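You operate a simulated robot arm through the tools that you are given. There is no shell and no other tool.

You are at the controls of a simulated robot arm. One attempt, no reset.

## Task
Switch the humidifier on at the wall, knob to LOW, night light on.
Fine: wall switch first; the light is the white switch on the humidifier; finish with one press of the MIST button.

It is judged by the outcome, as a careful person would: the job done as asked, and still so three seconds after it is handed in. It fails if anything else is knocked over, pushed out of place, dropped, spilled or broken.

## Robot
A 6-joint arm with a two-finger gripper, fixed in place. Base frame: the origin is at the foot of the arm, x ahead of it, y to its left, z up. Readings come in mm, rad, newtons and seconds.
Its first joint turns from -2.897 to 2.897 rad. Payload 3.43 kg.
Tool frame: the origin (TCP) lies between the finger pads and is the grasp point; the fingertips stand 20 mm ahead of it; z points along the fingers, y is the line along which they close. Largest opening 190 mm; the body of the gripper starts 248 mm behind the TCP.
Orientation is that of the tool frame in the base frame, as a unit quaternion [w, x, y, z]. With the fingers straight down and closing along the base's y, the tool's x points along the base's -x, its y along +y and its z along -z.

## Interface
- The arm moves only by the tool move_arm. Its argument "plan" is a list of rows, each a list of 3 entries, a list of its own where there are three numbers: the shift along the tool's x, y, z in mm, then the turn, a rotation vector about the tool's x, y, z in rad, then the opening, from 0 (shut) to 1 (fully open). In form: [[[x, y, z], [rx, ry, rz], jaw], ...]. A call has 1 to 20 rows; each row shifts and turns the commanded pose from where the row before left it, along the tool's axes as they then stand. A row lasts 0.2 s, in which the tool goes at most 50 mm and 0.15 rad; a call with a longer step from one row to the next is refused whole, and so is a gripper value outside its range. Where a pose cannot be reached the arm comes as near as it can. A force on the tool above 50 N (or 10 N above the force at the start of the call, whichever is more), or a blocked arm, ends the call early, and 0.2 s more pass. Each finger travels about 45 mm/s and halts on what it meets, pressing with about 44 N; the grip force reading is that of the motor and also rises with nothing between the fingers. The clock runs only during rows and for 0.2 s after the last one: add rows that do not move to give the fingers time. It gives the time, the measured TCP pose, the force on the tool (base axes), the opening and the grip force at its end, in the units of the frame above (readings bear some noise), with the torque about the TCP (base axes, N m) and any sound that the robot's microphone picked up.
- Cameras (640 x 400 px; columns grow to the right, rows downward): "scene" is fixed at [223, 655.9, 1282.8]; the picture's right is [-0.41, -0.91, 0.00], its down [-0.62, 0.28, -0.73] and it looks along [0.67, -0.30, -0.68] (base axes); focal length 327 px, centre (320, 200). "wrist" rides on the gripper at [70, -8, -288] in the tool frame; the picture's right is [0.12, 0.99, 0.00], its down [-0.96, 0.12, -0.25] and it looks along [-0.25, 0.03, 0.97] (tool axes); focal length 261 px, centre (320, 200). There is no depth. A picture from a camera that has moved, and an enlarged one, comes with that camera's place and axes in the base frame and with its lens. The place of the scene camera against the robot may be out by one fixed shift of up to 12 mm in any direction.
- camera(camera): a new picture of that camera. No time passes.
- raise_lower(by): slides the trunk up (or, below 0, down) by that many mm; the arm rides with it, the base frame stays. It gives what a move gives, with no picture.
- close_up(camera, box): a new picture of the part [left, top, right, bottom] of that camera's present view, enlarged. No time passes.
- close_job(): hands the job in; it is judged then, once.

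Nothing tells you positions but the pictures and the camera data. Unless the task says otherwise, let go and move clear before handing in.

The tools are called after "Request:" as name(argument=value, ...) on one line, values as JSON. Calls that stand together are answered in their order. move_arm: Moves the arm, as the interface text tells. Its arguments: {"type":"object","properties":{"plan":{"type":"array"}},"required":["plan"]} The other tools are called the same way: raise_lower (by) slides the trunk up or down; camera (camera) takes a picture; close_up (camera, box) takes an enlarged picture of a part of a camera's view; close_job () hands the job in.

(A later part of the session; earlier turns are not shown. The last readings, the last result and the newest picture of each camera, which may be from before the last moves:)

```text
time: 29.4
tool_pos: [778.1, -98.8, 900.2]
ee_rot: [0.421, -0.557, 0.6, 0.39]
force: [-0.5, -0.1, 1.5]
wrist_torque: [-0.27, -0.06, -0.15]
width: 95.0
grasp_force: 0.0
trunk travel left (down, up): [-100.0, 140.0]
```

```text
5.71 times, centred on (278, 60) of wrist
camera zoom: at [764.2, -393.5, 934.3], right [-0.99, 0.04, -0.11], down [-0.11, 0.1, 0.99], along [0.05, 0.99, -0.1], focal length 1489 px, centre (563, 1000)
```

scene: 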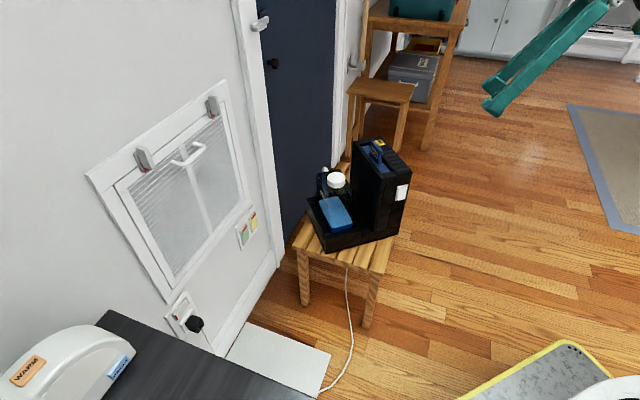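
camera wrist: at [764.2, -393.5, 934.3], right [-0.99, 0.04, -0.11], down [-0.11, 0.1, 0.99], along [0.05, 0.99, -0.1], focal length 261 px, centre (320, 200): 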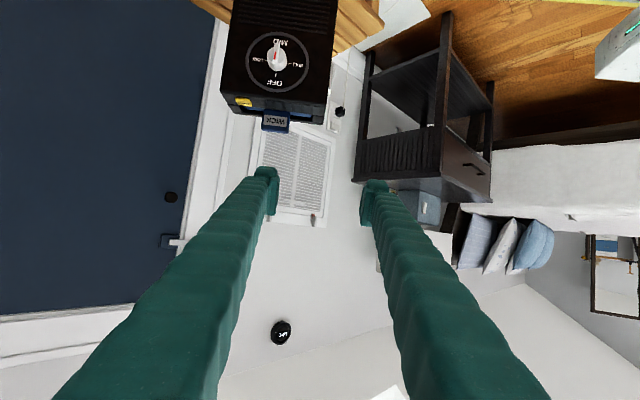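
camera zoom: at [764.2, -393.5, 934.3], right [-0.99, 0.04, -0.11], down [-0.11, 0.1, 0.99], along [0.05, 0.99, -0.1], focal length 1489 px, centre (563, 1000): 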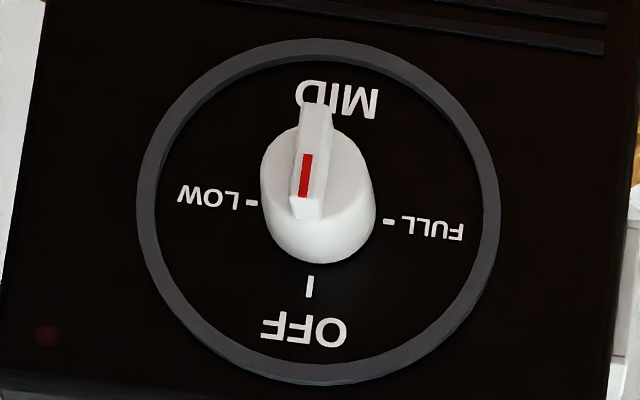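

The red mark points to OFF, and the dial centre is about (902, 90, 621). The bar is about 11 mm wide and stands about 31 mm out from the face. I'll move to a pre-grasp roughly 100 mm out and square to the dial, with the fingers at a narrower opening.

Request:
move_arm(plan=[[[33.7, -15.7, 24], [0, 0, 0], 0.4], [[33.7, -15.7, 24], [0, 0, 0], 0.3], [[33.7, -15.7, 24], [0, 0, 0], 0.25], [[33.7, -15.7, 24], [0, 0, 0], 0.25], [[33.7, -15.7, 24], [0, 0, 0], 0.25], [[33.7, -15.7, 24], [0, 0, 0], 0.25], [[33.7, -15.7, 24], [0, 0, 0], 0.25], [[0, 0, 0], [0, -0.1163, 0], 0.25], [[0, 0, 0], [0, -0.1163, 0], 0.25], [[0, 0, 0], [0, -0.1163, 0], 0.25]])

Request:
camera(camera="wrist")

Request:
camera(camera="scene")

```text
time: 31.6
tool_pos: [894.1, -31.1, 623.3]
ee_rot: [0.519, -0.48, 0.518, 0.481]
force: [0.3, 0.1, 0.5]
wrist_torque: [-0.23, 0.05, 0.02]
width: 47.4
grasp_force: 0.0
trunk travel left (down, up): [-100.0, 140.0]
```

```text
taken
camera wrist: at [880.5, -318.1, 553.5], right [-0.99, 0.08, -0.12], down [-0.13, -0.24, 0.96], along [0.04, 0.97, 0.25], focal length 261 px, centre (320, 200)
```

wrist: 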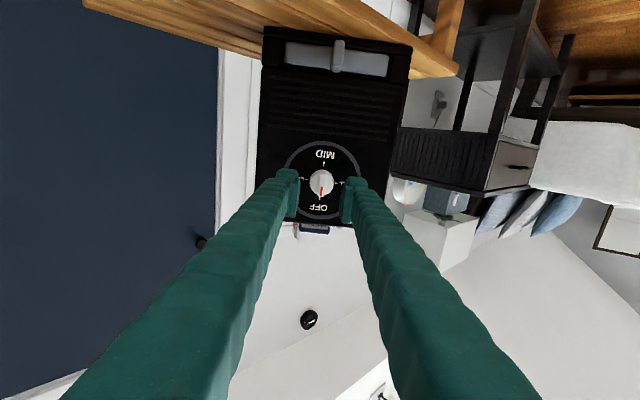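

```text
taken
```

scene: 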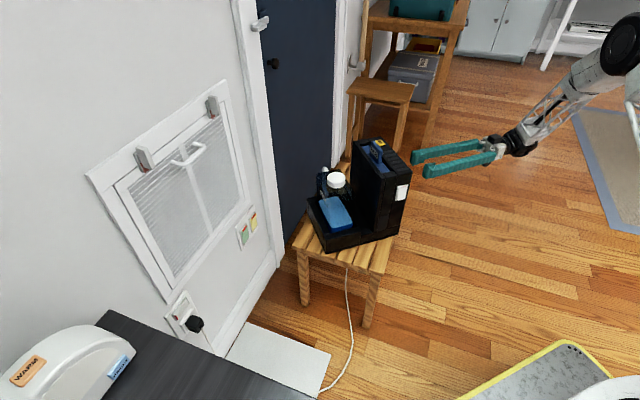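

Reached and square to the dial, with no reach flags. I'll zoom in to check how the tool lines up with the knob.

Request:
close_up(camera="wrist", box=[275, 135, 370, 230])

Request:
close_up(camera="wrist", box=[250, 20, 420, 240])

```text
4.21 times, centred on (322, 182) of wrist
camera zoom: at [880.5, -318.1, 553.5], right [-0.99, 0.08, -0.12], down [-0.13, -0.24, 0.96], along [0.04, 0.97, 0.25], focal length 1098 px, centre (310, 274)
```

zoom: 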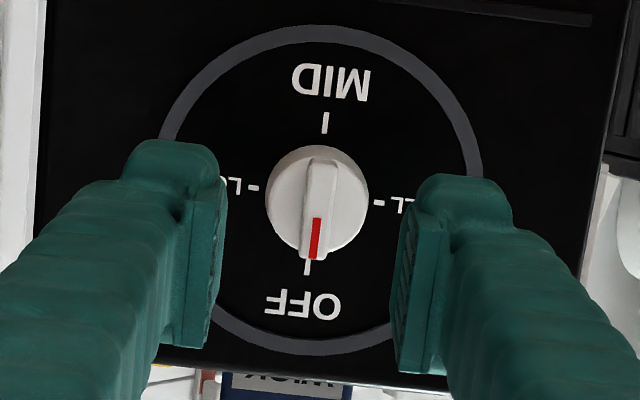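

```text
1.82 times, centred on (335, 130) of wrist
camera zoom: at [880.5, -318.1, 553.5], right [-0.99, 0.08, -0.12], down [-0.13, -0.24, 0.96], along [0.04, 0.97, 0.25], focal length 474 px, centre (293, 327)
```

zoom: 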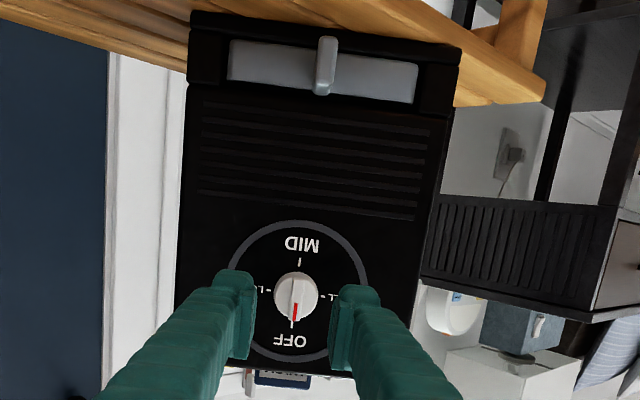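

The tool axis is within about 3 mm of the knob axis, which I now place at about (898, 60, 626). I'll centre it and advance so the fingertips stop just short of the bar, then recheck.

Request:
move_arm(plan=[[[-3.2, 3.2, 0], [0, 0, 0], 0.25], [[0, 0, 20], [0, 0, 0], 0.25], [[0, 0, 20], [0, 0, 0], 0.25], [[0, 0, 18], [0, 0, 0], 0.25]])

Request:
close_up(camera="wrist", box=[260, 130, 380, 230])

Request:
close_up(camera="scene", box=[360, 120, 480, 220])

```text
time: 32.6
tool_pos: [893.8, 27.7, 623.3]
ee_rot: [0.519, -0.48, 0.519, 0.48]
force: [0.1, 0.3, 0.5]
wrist_torque: [0.02, 0.02, -0.02]
width: 47.3
grasp_force: 0.1
trunk travel left (down, up): [-100.0, 140.0]
```

```text
4.00 times, centred on (320, 180) of wrist
camera zoom: at [880.0, -259.8, 554.5], right [-0.99, 0.08, -0.12], down [-0.13, -0.24, 0.96], along [0.05, 0.97, 0.25], focal length 1043 px, centre (320, 280)
```

zoom: 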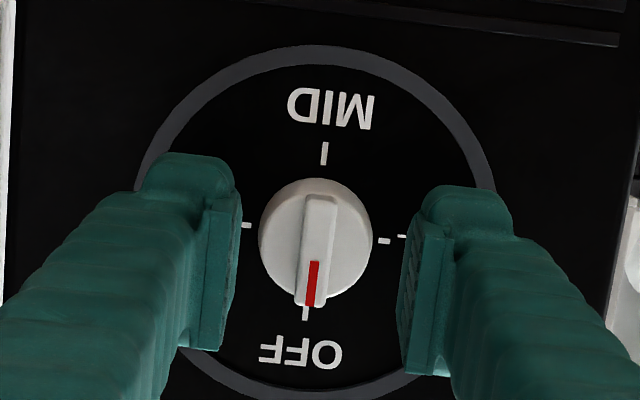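

```text
4.00 times, centred on (420, 170) of scene
camera zoom: at [223.0, 655.9, 1282.8], right [-0.41, -0.91, 0.0], down [-0.62, 0.28, -0.73], along [0.67, -0.3, -0.68], focal length 1308 px, centre (-80, 320)
```

zoom: 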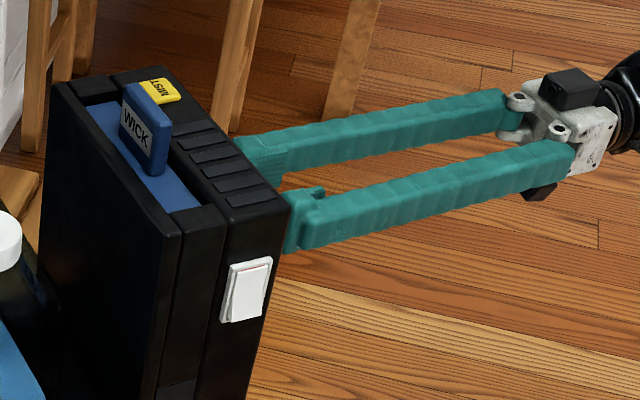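

Aligned within about 1 mm. I'll advance the last 15 mm slowly and then close on the bar.

Request:
move_arm(plan=[[[-0.8, -0.5, 5], [0, 0, 0], 0.25], [[-0.4, 0, 4], [0, 0, 0], 0.25], [[0, 0, 3], [0, 0, 0], 0.25], [[0, 0, 3], [0, 0, 0], 0.25]])

Request:
close_up(camera="wrist", box=[260, 130, 380, 230])

```text
time: 33.6
tool_pos: [896.7, 43.2, 625.6]
ee_rot: [0.519, -0.48, 0.519, 0.481]
force: [-0.5, 0.0, 0.5]
wrist_torque: [0.01, 0.02, 0.02]
width: 47.4
grasp_force: 0.1
trunk travel left (down, up): [-100.0, 140.0]
```

```text
4.00 times, centred on (320, 180) of wrist
camera zoom: at [882.7, -244.6, 556.2], right [-0.99, 0.08, -0.12], down [-0.13, -0.24, 0.96], along [0.05, 0.97, 0.25], focal length 1043 px, centre (320, 280)
```

zoom: 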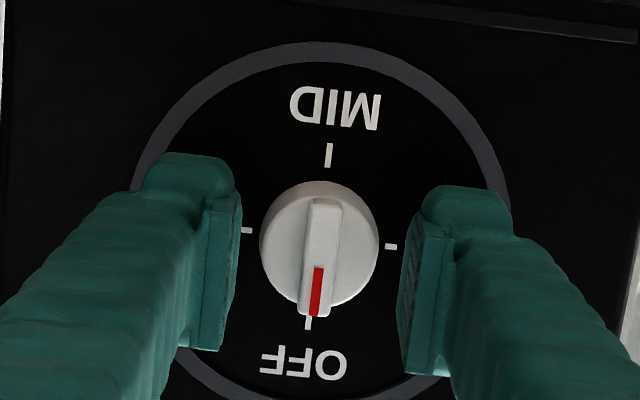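

Centred on the bar with no contact force. Closing the fingers now.

Request:
move_arm(plan=[[[0, 0, 0], [0, 0, 0], 0.15], [[0, 0, 0], [0, 0, 0], 0.08], [[0, 0, 0], [0, 0, 0], 0.0], [[0, 0, 0], [0, 0, 0], 0.0], [[0, 0, 0], [0, 0, 0], 0.0]])

Request:
close_up(camera="wrist", box=[260, 130, 380, 230])

Request:
close_up(camera="scene", box=[360, 120, 480, 220])

```text
time: 34.8
tool_pos: [897.7, 43.0, 625.9]
ee_rot: [0.519, -0.479, 0.519, 0.481]
force: [2.6, -2.9, 0.7]
wrist_torque: [0.03, 0.01, -0.01]
width: 8.8
grasp_force: 42.5
trunk travel left (down, up): [-100.0, 140.0]
```

```text
4.00 times, centred on (320, 180) of wrist
camera zoom: at [882.7, -245.0, 556.2], right [-0.99, 0.08, -0.12], down [-0.13, -0.24, 0.96], along [0.05, 0.97, 0.25], focal length 1043 px, centre (320, 280)
```

zoom: 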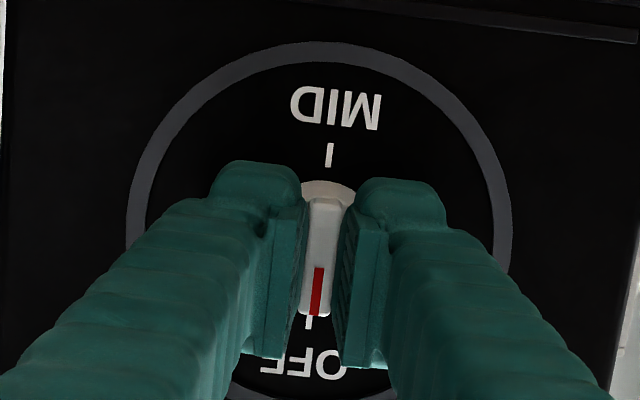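

```text
4.00 times, centred on (420, 170) of scene
camera zoom: at [223.0, 655.9, 1282.8], right [-0.41, -0.91, 0.0], down [-0.62, 0.28, -0.73], along [0.67, -0.3, -0.68], focal length 1308 px, centre (-80, 320)
```

zoom: 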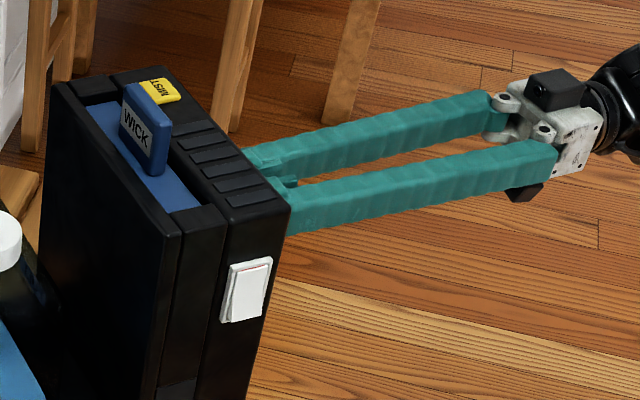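

Gripped on the bar (8.8 mm wide, small forces). I'll test with a first partial clockwise turn of about 0.4 rad.

Request:
move_arm(plan=[[[0, 0, 0], [0, 0, 0.1], 0], [[0, 0, 0], [0, 0, 0.1], 0], [[0, 0, 0], [0, 0, 0.1], 0], [[0, 0, 0], [0, 0, 0.1], 0]])

Request:
close_up(camera="wrist", box=[260, 130, 380, 230])

```text
time: 35.8
tool_pos: [896.5, 43.6, 625.8]
ee_rot: [0.412, -0.367, 0.604, 0.575]
force: [4.2, -3.9, 1.8]
wrist_torque: [0.45, -0.07, -0.21]
width: 8.7
grasp_force: 41.8
trunk travel left (down, up): [-100.0, 140.0]
```

```text
4.00 times, centred on (320, 180) of wrist
camera zoom: at [854.8, -242.9, 558.4], right [-0.96, 0.07, 0.28], down [0.25, -0.27, 0.93], along [0.14, 0.96, 0.24], focal length 1043 px, centre (320, 280)
```

zoom: 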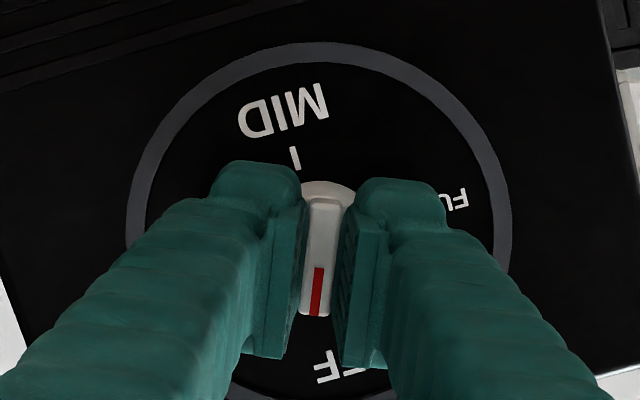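

The knob turns with the tool, toward LOW. Continuing for the remaining turn to 90°.

Request:
move_arm(plan=[[[0, 0, 0], [0, 0, 0.117], 0], [[0, 0, 0], [0, 0, 0.117], 0], [[0, 0, 0], [0, 0, 0.117], 0], [[0, 0, 0], [0, 0, 0.117], 0], [[0, 0, 0], [0, 0, 0.117], 0], [[0, 0, 0], [0, 0, 0.117], 0]])

Request:
close_up(camera="wrist", box=[260, 130, 380, 230])

```text
time: 37.2
tool_pos: [896.6, 42.1, 626.1]
ee_rot: [0.19, -0.136, 0.693, 0.681]
force: [5.5, -5.7, -0.2]
wrist_torque: [0.13, -0.02, -0.39]
width: 8.6
grasp_force: 42.5
trunk travel left (down, up): [-100.0, 140.0]
```

```text
4.00 times, centred on (320, 180) of wrist
camera zoom: at [815.4, -240.0, 587.1], right [-0.55, 0.04, 0.83], down [0.79, -0.31, 0.54], along [0.28, 0.95, 0.14], focal length 1043 px, centre (320, 280)
```

zoom: 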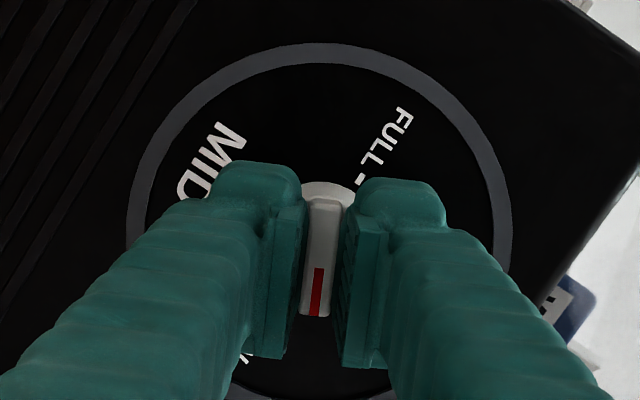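

Tracking well; about 63° done. Now the final 27°.

Request:
move_arm(plan=[[[0, 0, 0], [0, 0, 0.117], 0], [[0, 0, 0], [0, 0, 0.117], 0], [[0, 0, 0], [0, 0, 0.117], 0], [[0, 0, 0], [0, 0, 0.118], 0], [[0, 0, 0], [0, 0, 0], 0]])

Request:
close_up(camera="wrist", box=[260, 130, 380, 230])

Request:
close_up(camera="scene", box=[280, 100, 480, 260])

```text
time: 38.4
tool_pos: [897.9, 42.8, 625.3]
ee_rot: [0.027, 0.028, 0.706, 0.708]
force: [-1.0, -9.6, 0.6]
wrist_torque: [-0.03, 0.02, -0.03]
width: 8.9
grasp_force: 42.7
trunk travel left (down, up): [-100.0, 140.0]
```

```text
4.00 times, centred on (320, 180) of wrist
camera zoom: at [804.1, -238.9, 617.9], right [-0.12, 0.01, 0.99], down [0.94, -0.32, 0.11], along [0.32, 0.95, 0.03], focal length 1043 px, centre (320, 280)
```

zoom: 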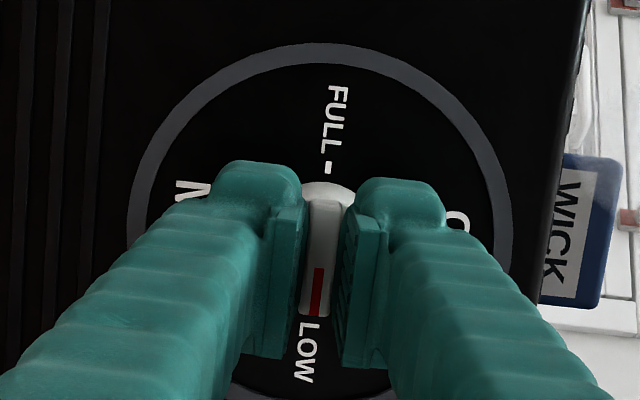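

```text
2.50 times, centred on (380, 180) of scene
camera zoom: at [223.0, 655.9, 1282.8], right [-0.41, -0.91, 0.0], down [-0.62, 0.28, -0.73], along [0.67, -0.3, -0.68], focal length 817 px, centre (170, 250)
```

zoom: 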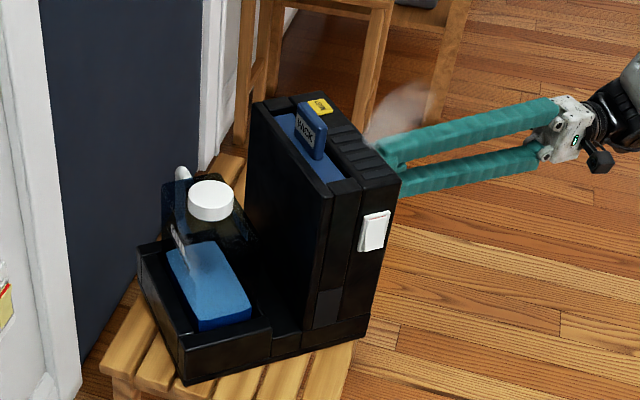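

The red mark now points straight at LOW and a faint mist plume shows above the vents. I'll release, back straight out and verify.

Request:
move_arm(plan=[[[0, 0, 0], [0, 0, 0], 0.1], [[0, 0, 0], [0, 0, 0], 0.25], [[0, 0, 0], [0, 0, 0], 0.25], [[0, 0, 0], [0, 0, 0], 0.25], [[0, 0, -15], [0, 0, 0], 0.25], [[0, 0, -30], [0, 0, 0], 0.25], [[0, 0, -40], [0, 0, 0], 0.25], [[0, 0, -40], [0, 0, 0], 0.25]])

Request:
camera(camera="wrist")

Request:
close_up(camera="wrist", box=[260, 120, 390, 240])

Request:
close_up(camera="scene", box=[280, 100, 480, 260])

```text
time: 40.2
tool_pos: [887.3, -82.9, 625.0]
ee_rot: [0.027, 0.027, 0.706, 0.707]
force: [0.9, -0.5, 0.0]
wrist_torque: [-0.03, 0.01, 0.02]
width: 47.4
grasp_force: 0.1
trunk travel left (down, up): [-100.0, 140.0]
```

```text
taken
camera wrist: at [795.3, -365.0, 617.8], right [-0.12, 0.01, 0.99], down [0.94, -0.32, 0.11], along [0.32, 0.95, 0.03], focal length 261 px, centre (320, 200)
```

wrist: 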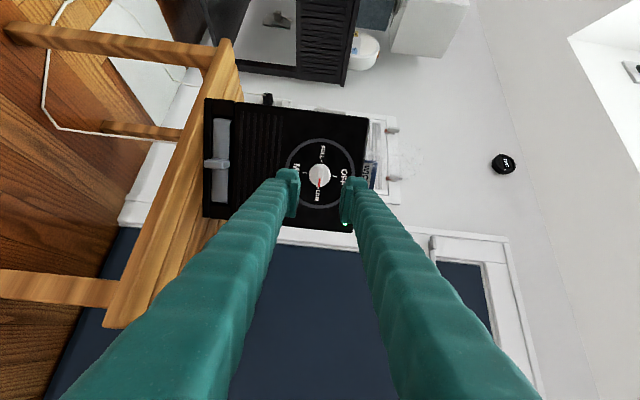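

```text
3.33 times, centred on (325, 180) of wrist
camera zoom: at [795.3, -365.0, 617.8], right [-0.12, 0.01, 0.99], down [0.94, -0.32, 0.11], along [0.32, 0.95, 0.03], focal length 869 px, centre (303, 267)
```

zoom: 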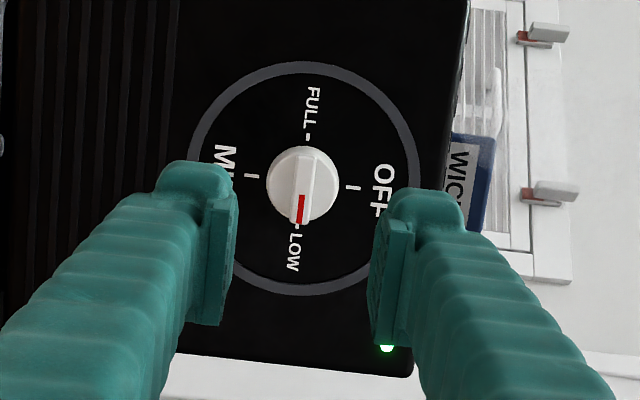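

```text
2.50 times, centred on (380, 180) of scene
camera zoom: at [223.0, 655.9, 1282.8], right [-0.41, -0.91, 0.0], down [-0.62, 0.28, -0.73], along [0.67, -0.3, -0.68], focal length 817 px, centre (170, 250)
```

zoom: 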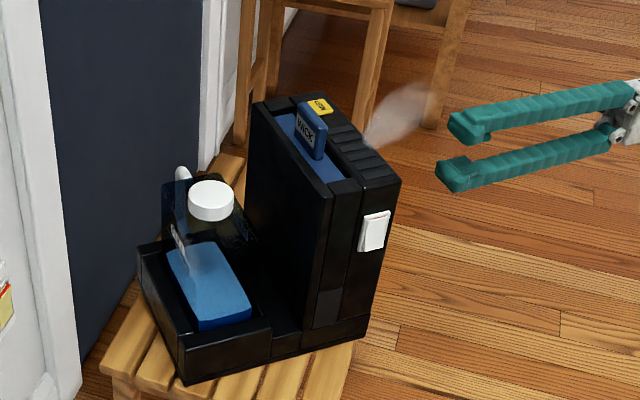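

The knob is on LOW, the green indicator is lit, and the humidifier hasn't moved. Next is the white light switch on its -x side; I'll move around with the tool still pointing along +y, using just the lower finger so I can press only the bottom of the rocker.

Request:
move_arm(plan=[[[37.9, 8.25, -2.9], [0, 0, 0], 0.5], [[37.9, 8.25, -2.9], [0, 0, 0], 0.5], [[37.9, 8.25, -2.9], [0, 0, 0], 0.5], [[37.9, 8.25, -2.9], [0, 0, 0], 0.5], [[3.1, 0, 39.9], [0, 0, 0], 0.5], [[3.1, 0, 39.9], [0, 0, 0], 0.5], [[3.1, 0, 39.9], [0, 0, 0], 0.5]])

Request:
camera(camera="wrist")

Request:
camera(camera="scene")

```text
time: 41.8
tool_pos: [736.1, 38.7, 660.2]
ee_rot: [0.027, 0.027, 0.706, 0.707]
force: [-0.1, -0.5, 0.6]
wrist_torque: [0.03, 0.0, -0.03]
width: 94.9
grasp_force: 0.0
trunk travel left (down, up): [-100.0, 140.0]
```

```text
taken
camera wrist: at [643.6, -242.5, 653.3], right [-0.12, 0.01, 0.99], down [0.94, -0.32, 0.11], along [0.32, 0.95, 0.03], focal length 261 px, centre (320, 200)
```

wrist: 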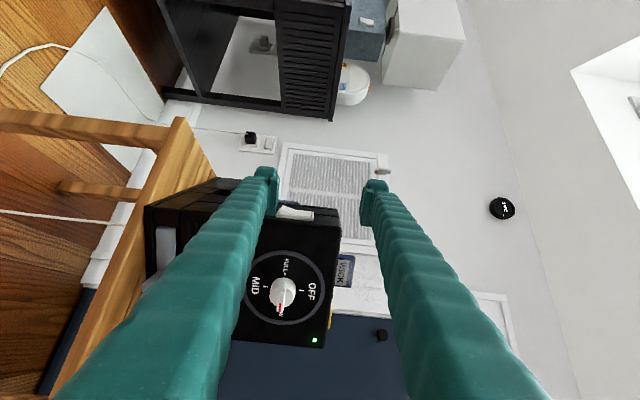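

```text
taken
```

scene: 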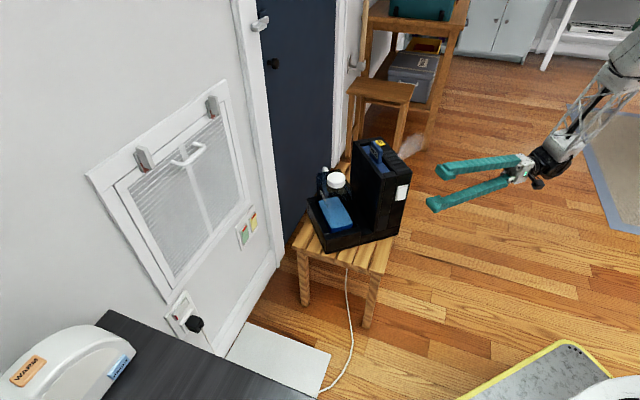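

The wrist camera now sees the white switch edge-on between the fingers. I'll zoom in.

Request:
close_up(camera="wrist", box=[240, 165, 390, 265])

Request:
close_up(camera="wrist", box=[265, 190, 325, 230])

Request:
close_up(camera="scene", box=[370, 130, 490, 230])

```text
4.00 times, centred on (315, 215) of wrist
camera zoom: at [643.6, -242.5, 653.3], right [-0.12, 0.01, 0.99], down [0.94, -0.32, 0.11], along [0.32, 0.95, 0.03], focal length 1043 px, centre (340, 140)
```

zoom: 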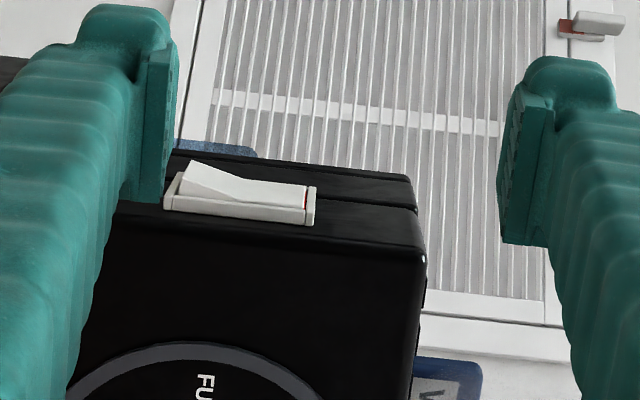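

```text
10.00 times, centred on (295, 210) of wrist
camera zoom: at [643.6, -242.5, 653.3], right [-0.12, 0.01, 0.99], down [0.94, -0.32, 0.11], along [0.32, 0.95, 0.03], focal length 2606 px, centre (570, 100)
```

zoom: 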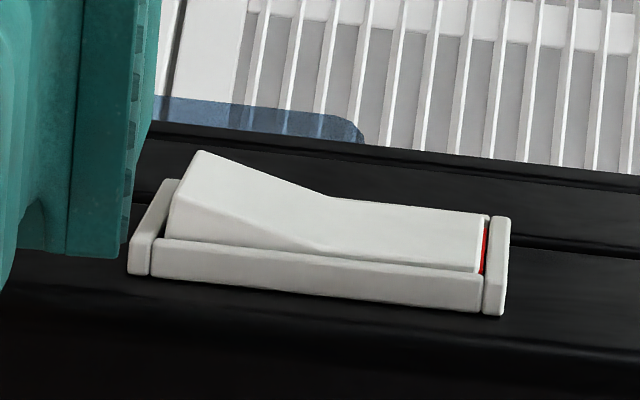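

```text
4.00 times, centred on (430, 180) of scene
camera zoom: at [223.0, 655.9, 1282.8], right [-0.41, -0.91, 0.0], down [-0.62, 0.28, -0.73], along [0.67, -0.3, -0.68], focal length 1308 px, centre (-120, 280)
```

zoom: 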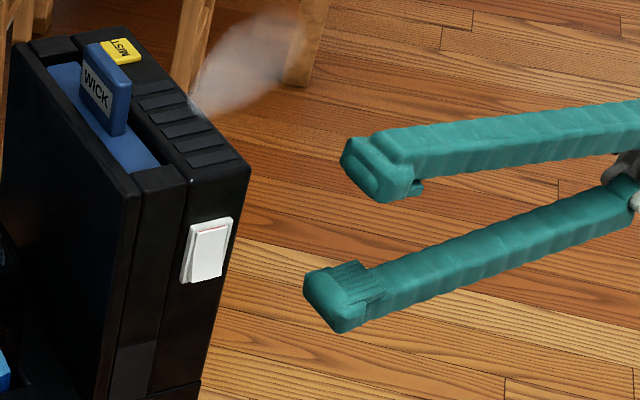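

The view confirms the rocker's lower end is raised (z ≈ 609–631) and its red top end is sunk. I'll bring the lower finger level with that lower end, about 20 mm short of it.

Request:
move_arm(plan=[[[-1.7, 4, 36.9], [0, 0, 0], 0.5], [[-1.7, 4, 36.9], [0, 0, 0], 0.5], [[0, 0, 0], [0, 0, 0], 0.5]])

Request:
close_up(camera="wrist", box=[240, 165, 390, 265])

Request:
close_up(camera="scene", box=[370, 150, 450, 220])

```text
time: 42.6
tool_pos: [745.8, 110.7, 666.2]
ee_rot: [0.027, 0.028, 0.706, 0.707]
force: [-0.4, 0.0, 0.3]
wrist_torque: [-0.04, -0.01, 0.01]
width: 95.2
grasp_force: 0.0
trunk travel left (down, up): [-100.0, 140.0]
```

```text
4.00 times, centred on (315, 215) of wrist
camera zoom: at [652.7, -169.5, 659.2], right [-0.12, 0.01, 0.99], down [0.94, -0.32, 0.11], along [0.32, 0.95, 0.03], focal length 1043 px, centre (340, 140)
```

zoom: 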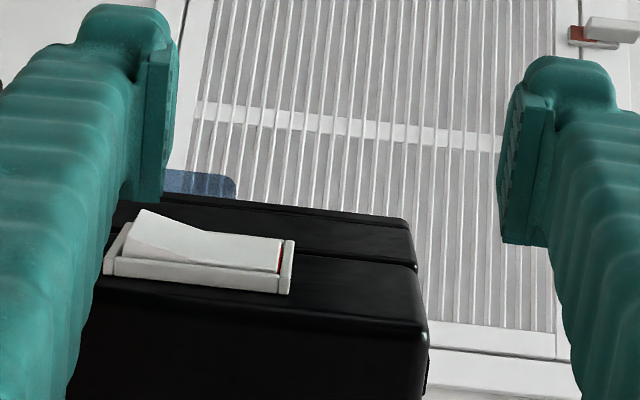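

```text
5.71 times, centred on (410, 185) of scene
camera zoom: at [223.0, 655.9, 1282.8], right [-0.41, -0.91, 0.0], down [-0.62, 0.28, -0.73], along [0.67, -0.3, -0.68], focal length 1868 px, centre (-194, 286)
```

zoom: 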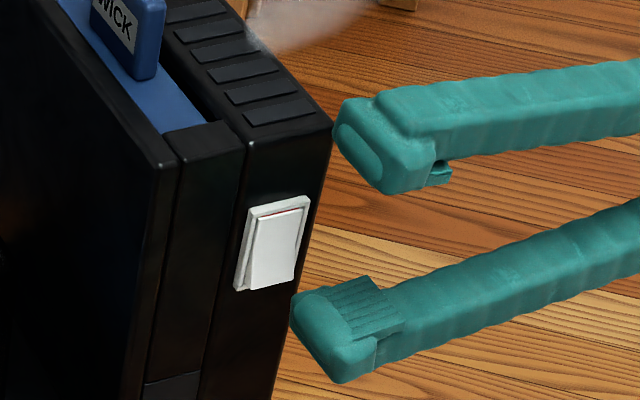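

The raised end is at about (789, 123, 610) and the finger is lined up with it. I'll nudge up 3 mm and in 4 mm, then close most of the gap toward the switch.

Request:
move_arm(plan=[[[0.3, 3, 4], [0, 0, 0], 0.5], [[-7, 0, 0.5], [0, 0, 0], 0.5], [[-6, 0, 0.5], [0, 0, 0], 0.5], [[0, 0, 0], [0, 0, 0], 0.5]])

Request:
close_up(camera="wrist", box=[240, 165, 390, 265])

Request:
close_up(camera="scene", box=[370, 150, 450, 220])

```text
time: 43.6
tool_pos: [759.2, 114.2, 669.1]
ee_rot: [0.027, 0.026, 0.707, 0.706]
force: [-0.9, 0.6, 0.3]
wrist_torque: [0.0, 0.0, -0.02]
width: 94.8
grasp_force: 0.1
trunk travel left (down, up): [-100.0, 140.0]
```

```text
4.00 times, centred on (315, 215) of wrist
camera zoom: at [666.2, -166.3, 662.4], right [-0.12, 0.01, 0.99], down [0.94, -0.32, 0.11], along [0.32, 0.95, 0.03], focal length 1043 px, centre (340, 140)
```

zoom: 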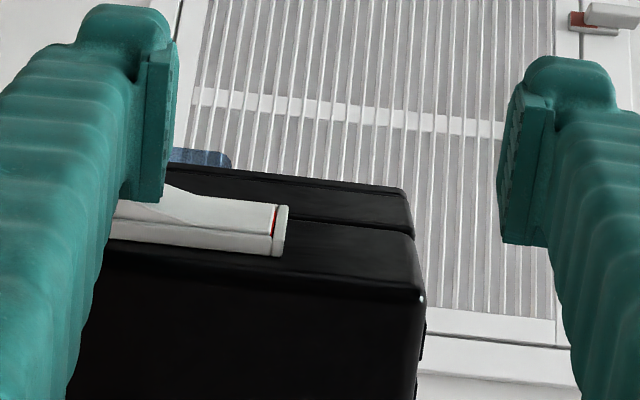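

```text
5.71 times, centred on (410, 185) of scene
camera zoom: at [223.0, 655.9, 1282.8], right [-0.41, -0.91, 0.0], down [-0.62, 0.28, -0.73], along [0.67, -0.3, -0.68], focal length 1868 px, centre (-194, 286)
```

zoom: 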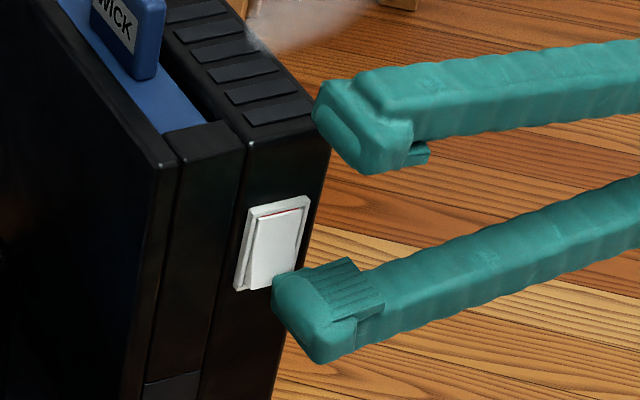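

Close now and no contact yet. I'll advance in small steps, checking force.

Request:
move_arm(plan=[[[-2, 0, 0.15], [0, 0, 0], 0.5], [[-2, 0, 0.15], [0, 0, 0], 0.5], [[-2, 0, 0.15], [0, 0, 0], 0.5]])

Request:
close_up(camera="scene", box=[370, 150, 450, 220])

```text
time: 44.4
tool_pos: [765.1, 115.0, 668.4]
ee_rot: [0.027, 0.028, 0.707, 0.706]
force: [-0.1, -0.3, -0.1]
wrist_torque: [-0.01, 0.0, 0.0]
width: 95.1
grasp_force: 0.1
trunk travel left (down, up): [-100.0, 140.0]
```

```text
5.71 times, centred on (410, 185) of scene
camera zoom: at [223.0, 655.9, 1282.8], right [-0.41, -0.91, 0.0], down [-0.62, 0.28, -0.73], along [0.67, -0.3, -0.68], focal length 1868 px, centre (-194, 286)
```

zoom: 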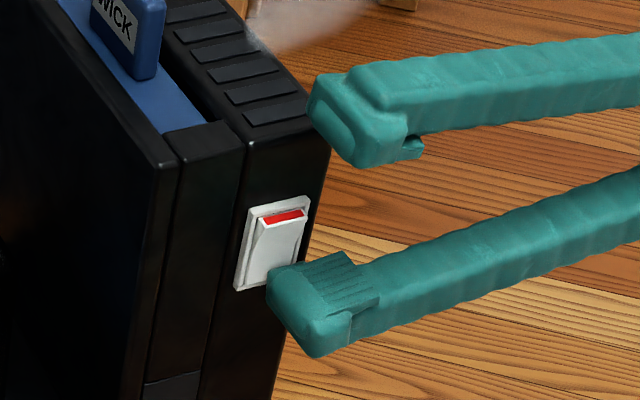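

The rocker flipped with hardly any force, and its red top end is now out. I'll back away in -x and check the light and the humidifier's position.

Request:
move_arm(plan=[[[10, 0, -0.8], [0, 0, 0], 0.5], [[25, 0, -2], [0, 0, 0], 0.5], [[25, 0, -2], [0, 0, 0], 0.5], [[3, 0, -39.9], [0, 0, 0], 0.5], [[3, 0, -39.9], [0, 0, 0], 0.5]])

Request:
close_up(camera="scene", box=[280, 120, 440, 260])

Request:
camera(camera="wrist")

Request:
close_up(camera="wrist", box=[240, 165, 390, 265])

```text
time: 45.6
tool_pos: [691.2, 34.7, 670.0]
ee_rot: [0.027, 0.027, 0.706, 0.707]
force: [-0.7, 0.2, -0.4]
wrist_torque: [0.02, 0.02, 0.02]
width: 95.1
grasp_force: 0.0
trunk travel left (down, up): [-100.0, 140.0]
```

```text
2.86 times, centred on (360, 190) of scene
camera zoom: at [223.0, 655.9, 1282.8], right [-0.41, -0.91, 0.0], down [-0.62, 0.28, -0.73], along [0.67, -0.3, -0.68], focal length 934 px, centre (206, 229)
```

zoom: 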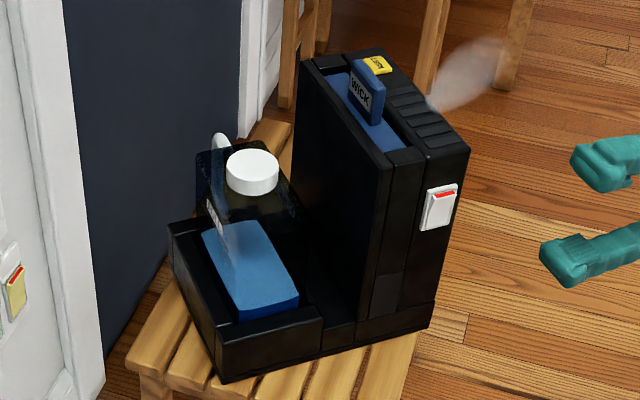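

```text
taken
camera wrist: at [599.0, -246.2, 662.3], right [-0.12, 0.01, 0.99], down [0.94, -0.32, 0.11], along [0.32, 0.95, 0.03], focal length 261 px, centre (320, 200)
```

wrist: 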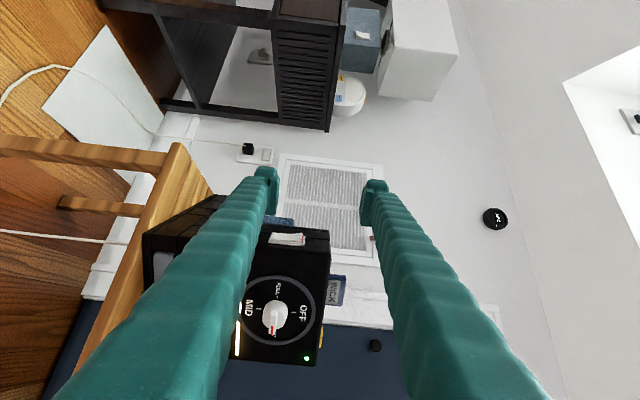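

```text
4.00 times, centred on (315, 215) of wrist
camera zoom: at [599.0, -246.2, 662.3], right [-0.12, 0.01, 0.99], down [0.94, -0.32, 0.11], along [0.32, 0.95, 0.03], focal length 1043 px, centre (340, 140)
```

zoom: 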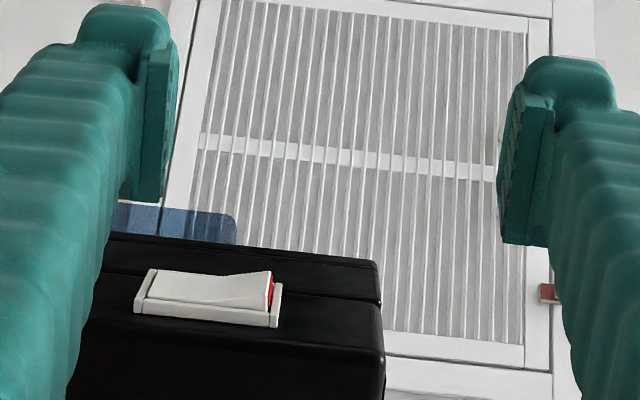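

The night light strip is glowing, the green indicator is lit, and the humidifier hasn't shifted. Last is the MIST button on top near (967, 107, 700); I'll rise, point the tool down and look from above first.

Request:
move_arm(plan=[[[0, 46, 0], [0, 0, 0], 0.5], [[0, 46, 0], [0, 0, 0], 0.5], [[0, 46, 0], [0, 0, 0], 0.5], [[0, 46, 0], [0, 0, 0], 0.5], [[0, 46, 0], [0, 0, 0], 0.5], [[0, 0, 0], [0.1428, 0, 0], 0.5], [[0, 0, 0], [0.1428, 0, 0], 0.5], [[0, 0, 0], [0.1428, 0, 0], 0.5], [[0, 0, 0], [0.1428, 0, 0], 0.5], [[0, 0, 0], [0.1428, 0, 0], 0.5], [[0, 0, 0], [0.1428, 0, 0], 0.5], [[0, 0, 0], [0.1428, 0, 0], 0.5], [[0, 0, 0], [0.1428, 0, 0], 0.5], [[0, 0, 0], [0.1428, 0, 0], 0.5], [[0, 0, 0], [0.1428, 0, 0], 0.5], [[0, 0, 0], [0.1428, 0, 0], 0.5]])

Request:
camera(camera="wrist")

Request:
camera(camera="scene")

```text
time: 49.0
tool_pos: [691.9, 33.9, 900.4]
ee_rot: [0.0, 0.04, 0.999, -0.001]
force: [-0.3, -0.2, -0.6]
wrist_torque: [0.16, -0.01, 0.0]
width: 94.7
grasp_force: 0.1
trunk travel left (down, up): [-100.0, 140.0]
```

```text
taken
camera wrist: at [620.4, 31.7, 1188.7], right [-0.04, 1.0, 0.0], down [0.97, 0.04, 0.25], along [0.25, 0.01, -0.97], focal length 261 px, centre (320, 200)
```

wrist: 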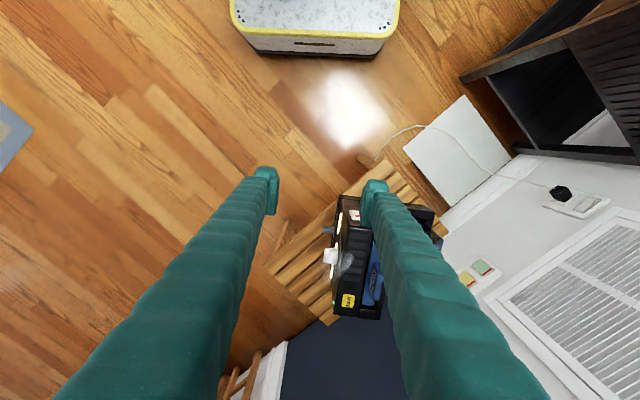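

```text
taken
```

scene: 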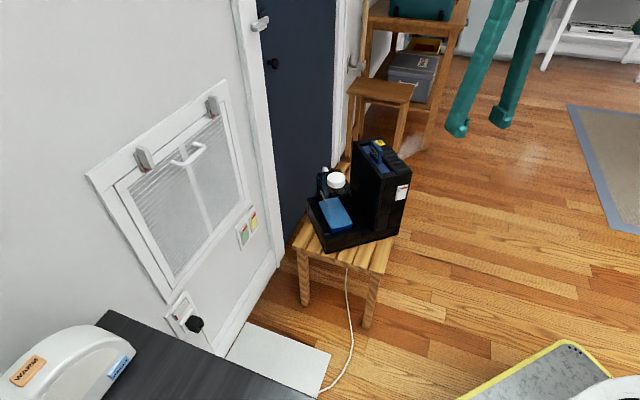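

The MIST button is visible at (348, 300). I'll zoom in to fix its position.

Request:
close_up(camera="wrist", box=[315, 190, 445, 325])

Request:
close_up(camera="wrist", box=[325, 260, 395, 325])

```text
2.96 times, centred on (380, 258) of wrist
camera zoom: at [620.4, 31.7, 1188.7], right [-0.04, 1.0, 0.0], down [0.97, 0.04, 0.25], along [0.25, 0.01, -0.97], focal length 772 px, centre (142, 30)
```

zoom: 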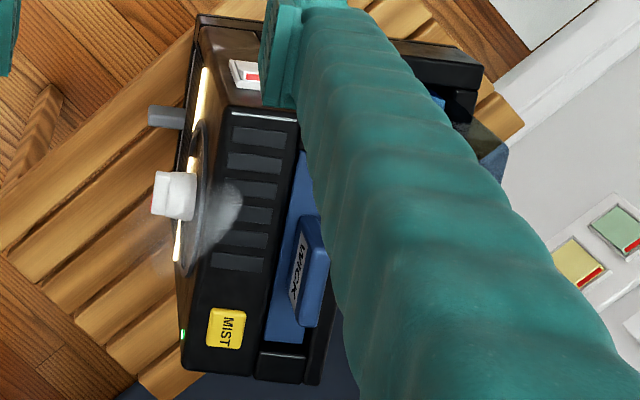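

```text
6.15 times, centred on (360, 292) of wrist
camera zoom: at [620.4, 31.7, 1188.7], right [-0.04, 1.0, 0.0], down [0.97, 0.04, 0.25], along [0.25, 0.01, -0.97], focal length 1604 px, centre (74, -369)
```

zoom: 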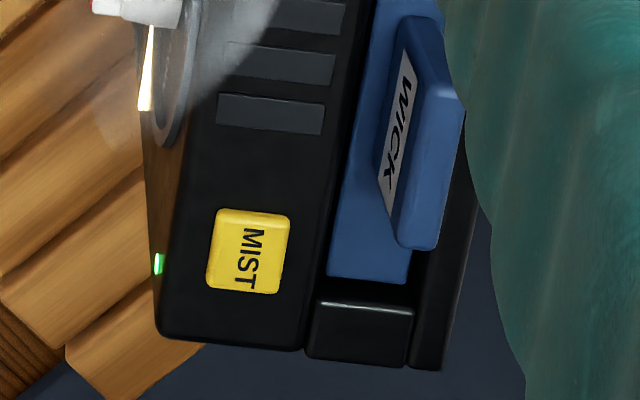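

The MIST button centre is about (965, 106, 704), and the wick handle is well away at y ≈ 147–160. I'll close the fingers, move to a hover above the button, and tilt slightly so one fingertip edge makes the contact.

Request:
move_arm(plan=[[[-40.2, 13.4, 8.6], [0, 0, 0], 0], [[-40.2, 13.4, 8.6], [0, 0, 0], 0], [[-40.2, 13.4, 8.6], [0, 0, 0], 0], [[-40.2, 13.4, 8.6], [0, 0, 0], 0], [[-40.2, 13.4, 8.6], [0, 0, 0], 0], [[-40.2, 13.4, 8.6], [0, 0, 0], 0], [[-40.2, 13.4, 8.6], [0, 0, 0], 0], [[0, 0, 0], [0, -0.13, 0], 0], [[0, 0, 0], [0, -0.13, 0], 0]])

Request:
camera(camera="wrist")

Request:
close_up(camera="wrist", box=[250, 100, 390, 220])

Request:
camera(camera="scene")

```text
time: 51.0
tool_pos: [980.7, 108.4, 838.3]
ee_rot: [0.129, 0.039, 0.991, -0.005]
force: [0.7, -0.9, -1.9]
wrist_torque: [0.02, 0.09, 0.0]
width: 0.0
grasp_force: 34.6
trunk travel left (down, up): [-100.0, 140.0]
```

```text
taken
camera wrist: at [838.4, 110.4, 1097.8], right [-0.04, 1.0, -0.03], down [0.87, 0.05, 0.49], along [0.49, -0.01, -0.87], focal length 261 px, centre (320, 200)
```

wrist: 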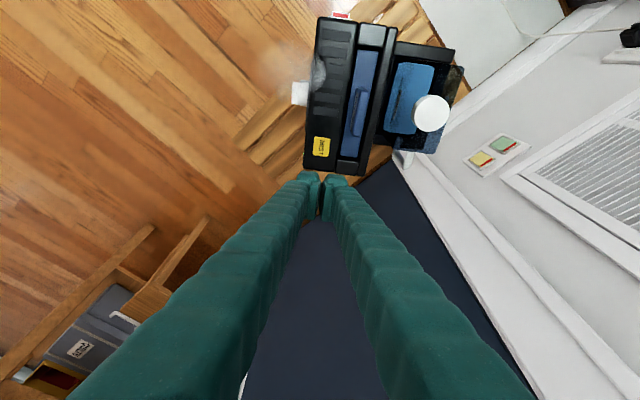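

```text
3.33 times, centred on (320, 160) of wrist
camera zoom: at [838.4, 110.4, 1097.8], right [-0.04, 1.0, -0.03], down [0.87, 0.05, 0.49], along [0.49, -0.01, -0.87], focal length 869 px, centre (320, 333)
```

zoom: 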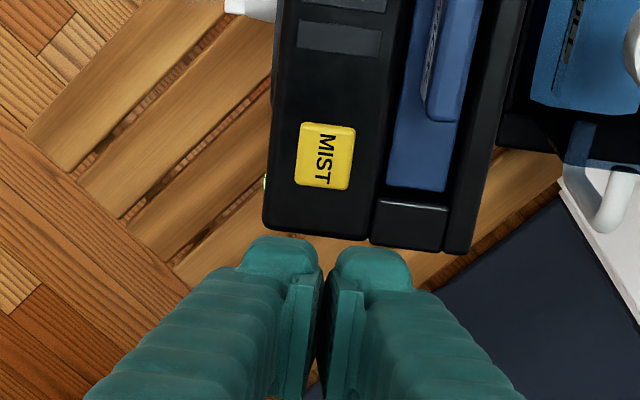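

```text
taken
```

scene: 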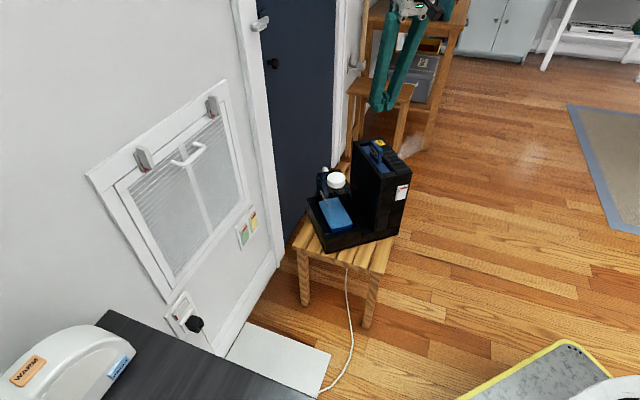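

Hovering; the button centre is confirmed at (964.5, 106, 704). I'll centre over it and descend to about 14 mm above.

Request:
move_arm(plan=[[[0.7, -4.6, -0.2], [0, 0, 0], 0], [[8.1, 0, 30.6], [0, 0, 0], 0], [[8.1, 0, 30.6], [0, 0, 0], 0], [[8.1, 0, 30.6], [0, 0, 0], 0], [[0, 0, 0], [0, 0, 0], 0]])

Request:
close_up(camera="wrist", box=[250, 120, 390, 220])

Request:
close_up(camera="scene", box=[340, 110, 440, 190])

```text
time: 52.2
tool_pos: [980.3, 103.5, 743.1]
ee_rot: [0.129, 0.039, 0.991, -0.004]
force: [-0.3, 0.1, 0.1]
wrist_torque: [0.01, -0.01, -0.03]
width: 0.1
grasp_force: 34.7
trunk travel left (down, up): [-100.0, 140.0]
```

```text
4.00 times, centred on (320, 170) of wrist
camera zoom: at [836.5, 105.1, 1004.0], right [-0.04, 1.0, -0.03], down [0.87, 0.05, 0.49], along [0.49, -0.01, -0.87], focal length 1043 px, centre (320, 320)
```

zoom: 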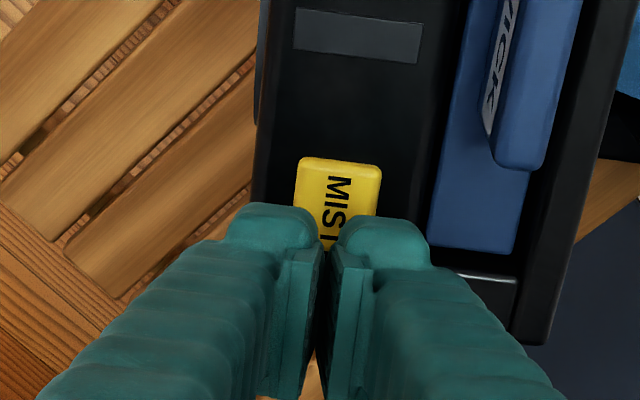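

```text
5.00 times, centred on (390, 150) of scene
camera zoom: at [223.0, 655.9, 1282.8], right [-0.41, -0.91, 0.0], down [-0.62, 0.28, -0.73], along [0.67, -0.3, -0.68], focal length 1635 px, centre (-30, 450)
```

zoom: 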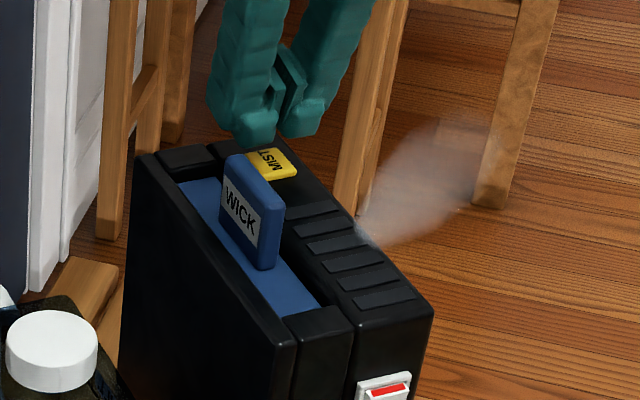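

The fingertip edge is lined up with the button's centre. I'll press down in one smooth, slow motion, ready to stop on force.

Request:
move_arm(plan=[[[1.0, 1.5, 3.9], [0, 0, 0], 0], [[1.0, 0, 3.9], [0, 0, 0], 0], [[0.77, 0, 2.9], [0, 0, 0], 0], [[0.51, 0, 1.93], [0, 0, 0], 0], [[0.51, 0, 1.93], [0, 0, 0], 0], [[0.38, 0, 1.45], [0, 0, 0], 0], [[0.26, 0, 0.97], [0, 0, 0], 0]])

Request:
close_up(camera="wrist", box=[250, 120, 390, 220])

Request:
close_up(camera="scene", box=[340, 110, 440, 190])

```text
time: 53.8
tool_pos: [977.7, 103.9, 726.5]
ee_rot: [0.13, 0.038, 0.991, -0.004]
force: [0.6, 0.3, 0.2]
wrist_torque: [-0.01, -0.01, -0.01]
width: 6.0
grasp_force: 33.6
trunk travel left (down, up): [-100.0, 140.0]
```

```text
4.00 times, centred on (320, 170) of wrist
camera zoom: at [835.3, 105.9, 988.0], right [-0.04, 1.0, -0.03], down [0.87, 0.05, 0.49], along [0.49, -0.01, -0.87], focal length 1043 px, centre (320, 320)
```

zoom: 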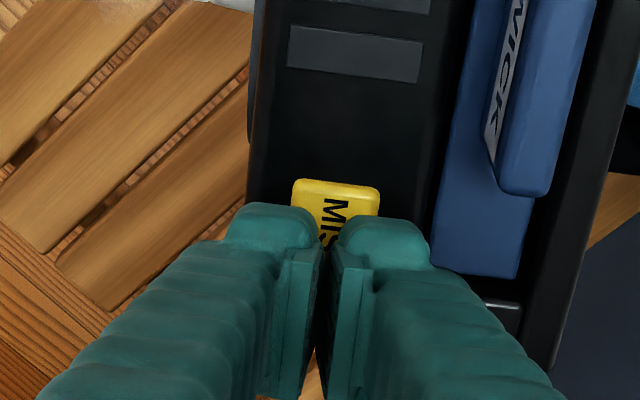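

```text
5.00 times, centred on (390, 150) of scene
camera zoom: at [223.0, 655.9, 1282.8], right [-0.41, -0.91, 0.0], down [-0.62, 0.28, -0.73], along [0.67, -0.3, -0.68], focal length 1635 px, centre (-30, 450)
```

zoom: 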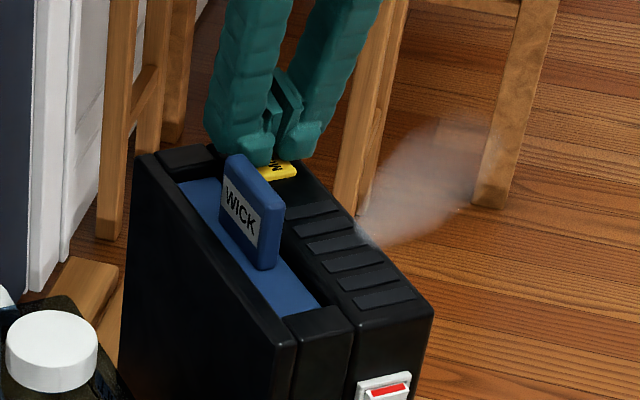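

No contact force yet, so the fingertips are just at the button surface. I'll continue the same press in 1 mm steps.

Request:
move_arm(plan=[[[0.26, 0, 0.97], [0, 0, 0], 0], [[0.26, 0, 0.97], [0, 0, 0], 0]])

Request:
close_up(camera="scene", box=[355, 120, 415, 165])

```text
time: 54.4
tool_pos: [977.9, 103.9, 725.1]
ee_rot: [0.129, 0.038, 0.991, -0.004]
force: [-0.8, 1.2, 1.1]
wrist_torque: [0.06, 0.06, -0.04]
width: 5.7
grasp_force: 34.4
trunk travel left (down, up): [-100.0, 140.0]
heard: click
```

```text
8.89 times, centred on (385, 142) of scene
camera zoom: at [223.0, 655.9, 1282.8], right [-0.41, -0.91, 0.0], down [-0.62, 0.28, -0.73], along [0.67, -0.3, -0.68], focal length 2906 px, centre (-258, 711)
```

zoom: 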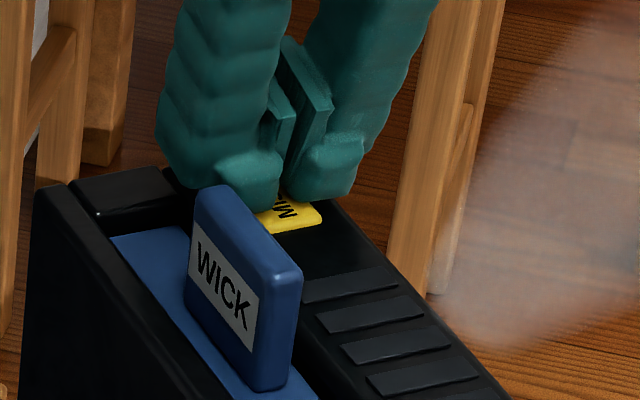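

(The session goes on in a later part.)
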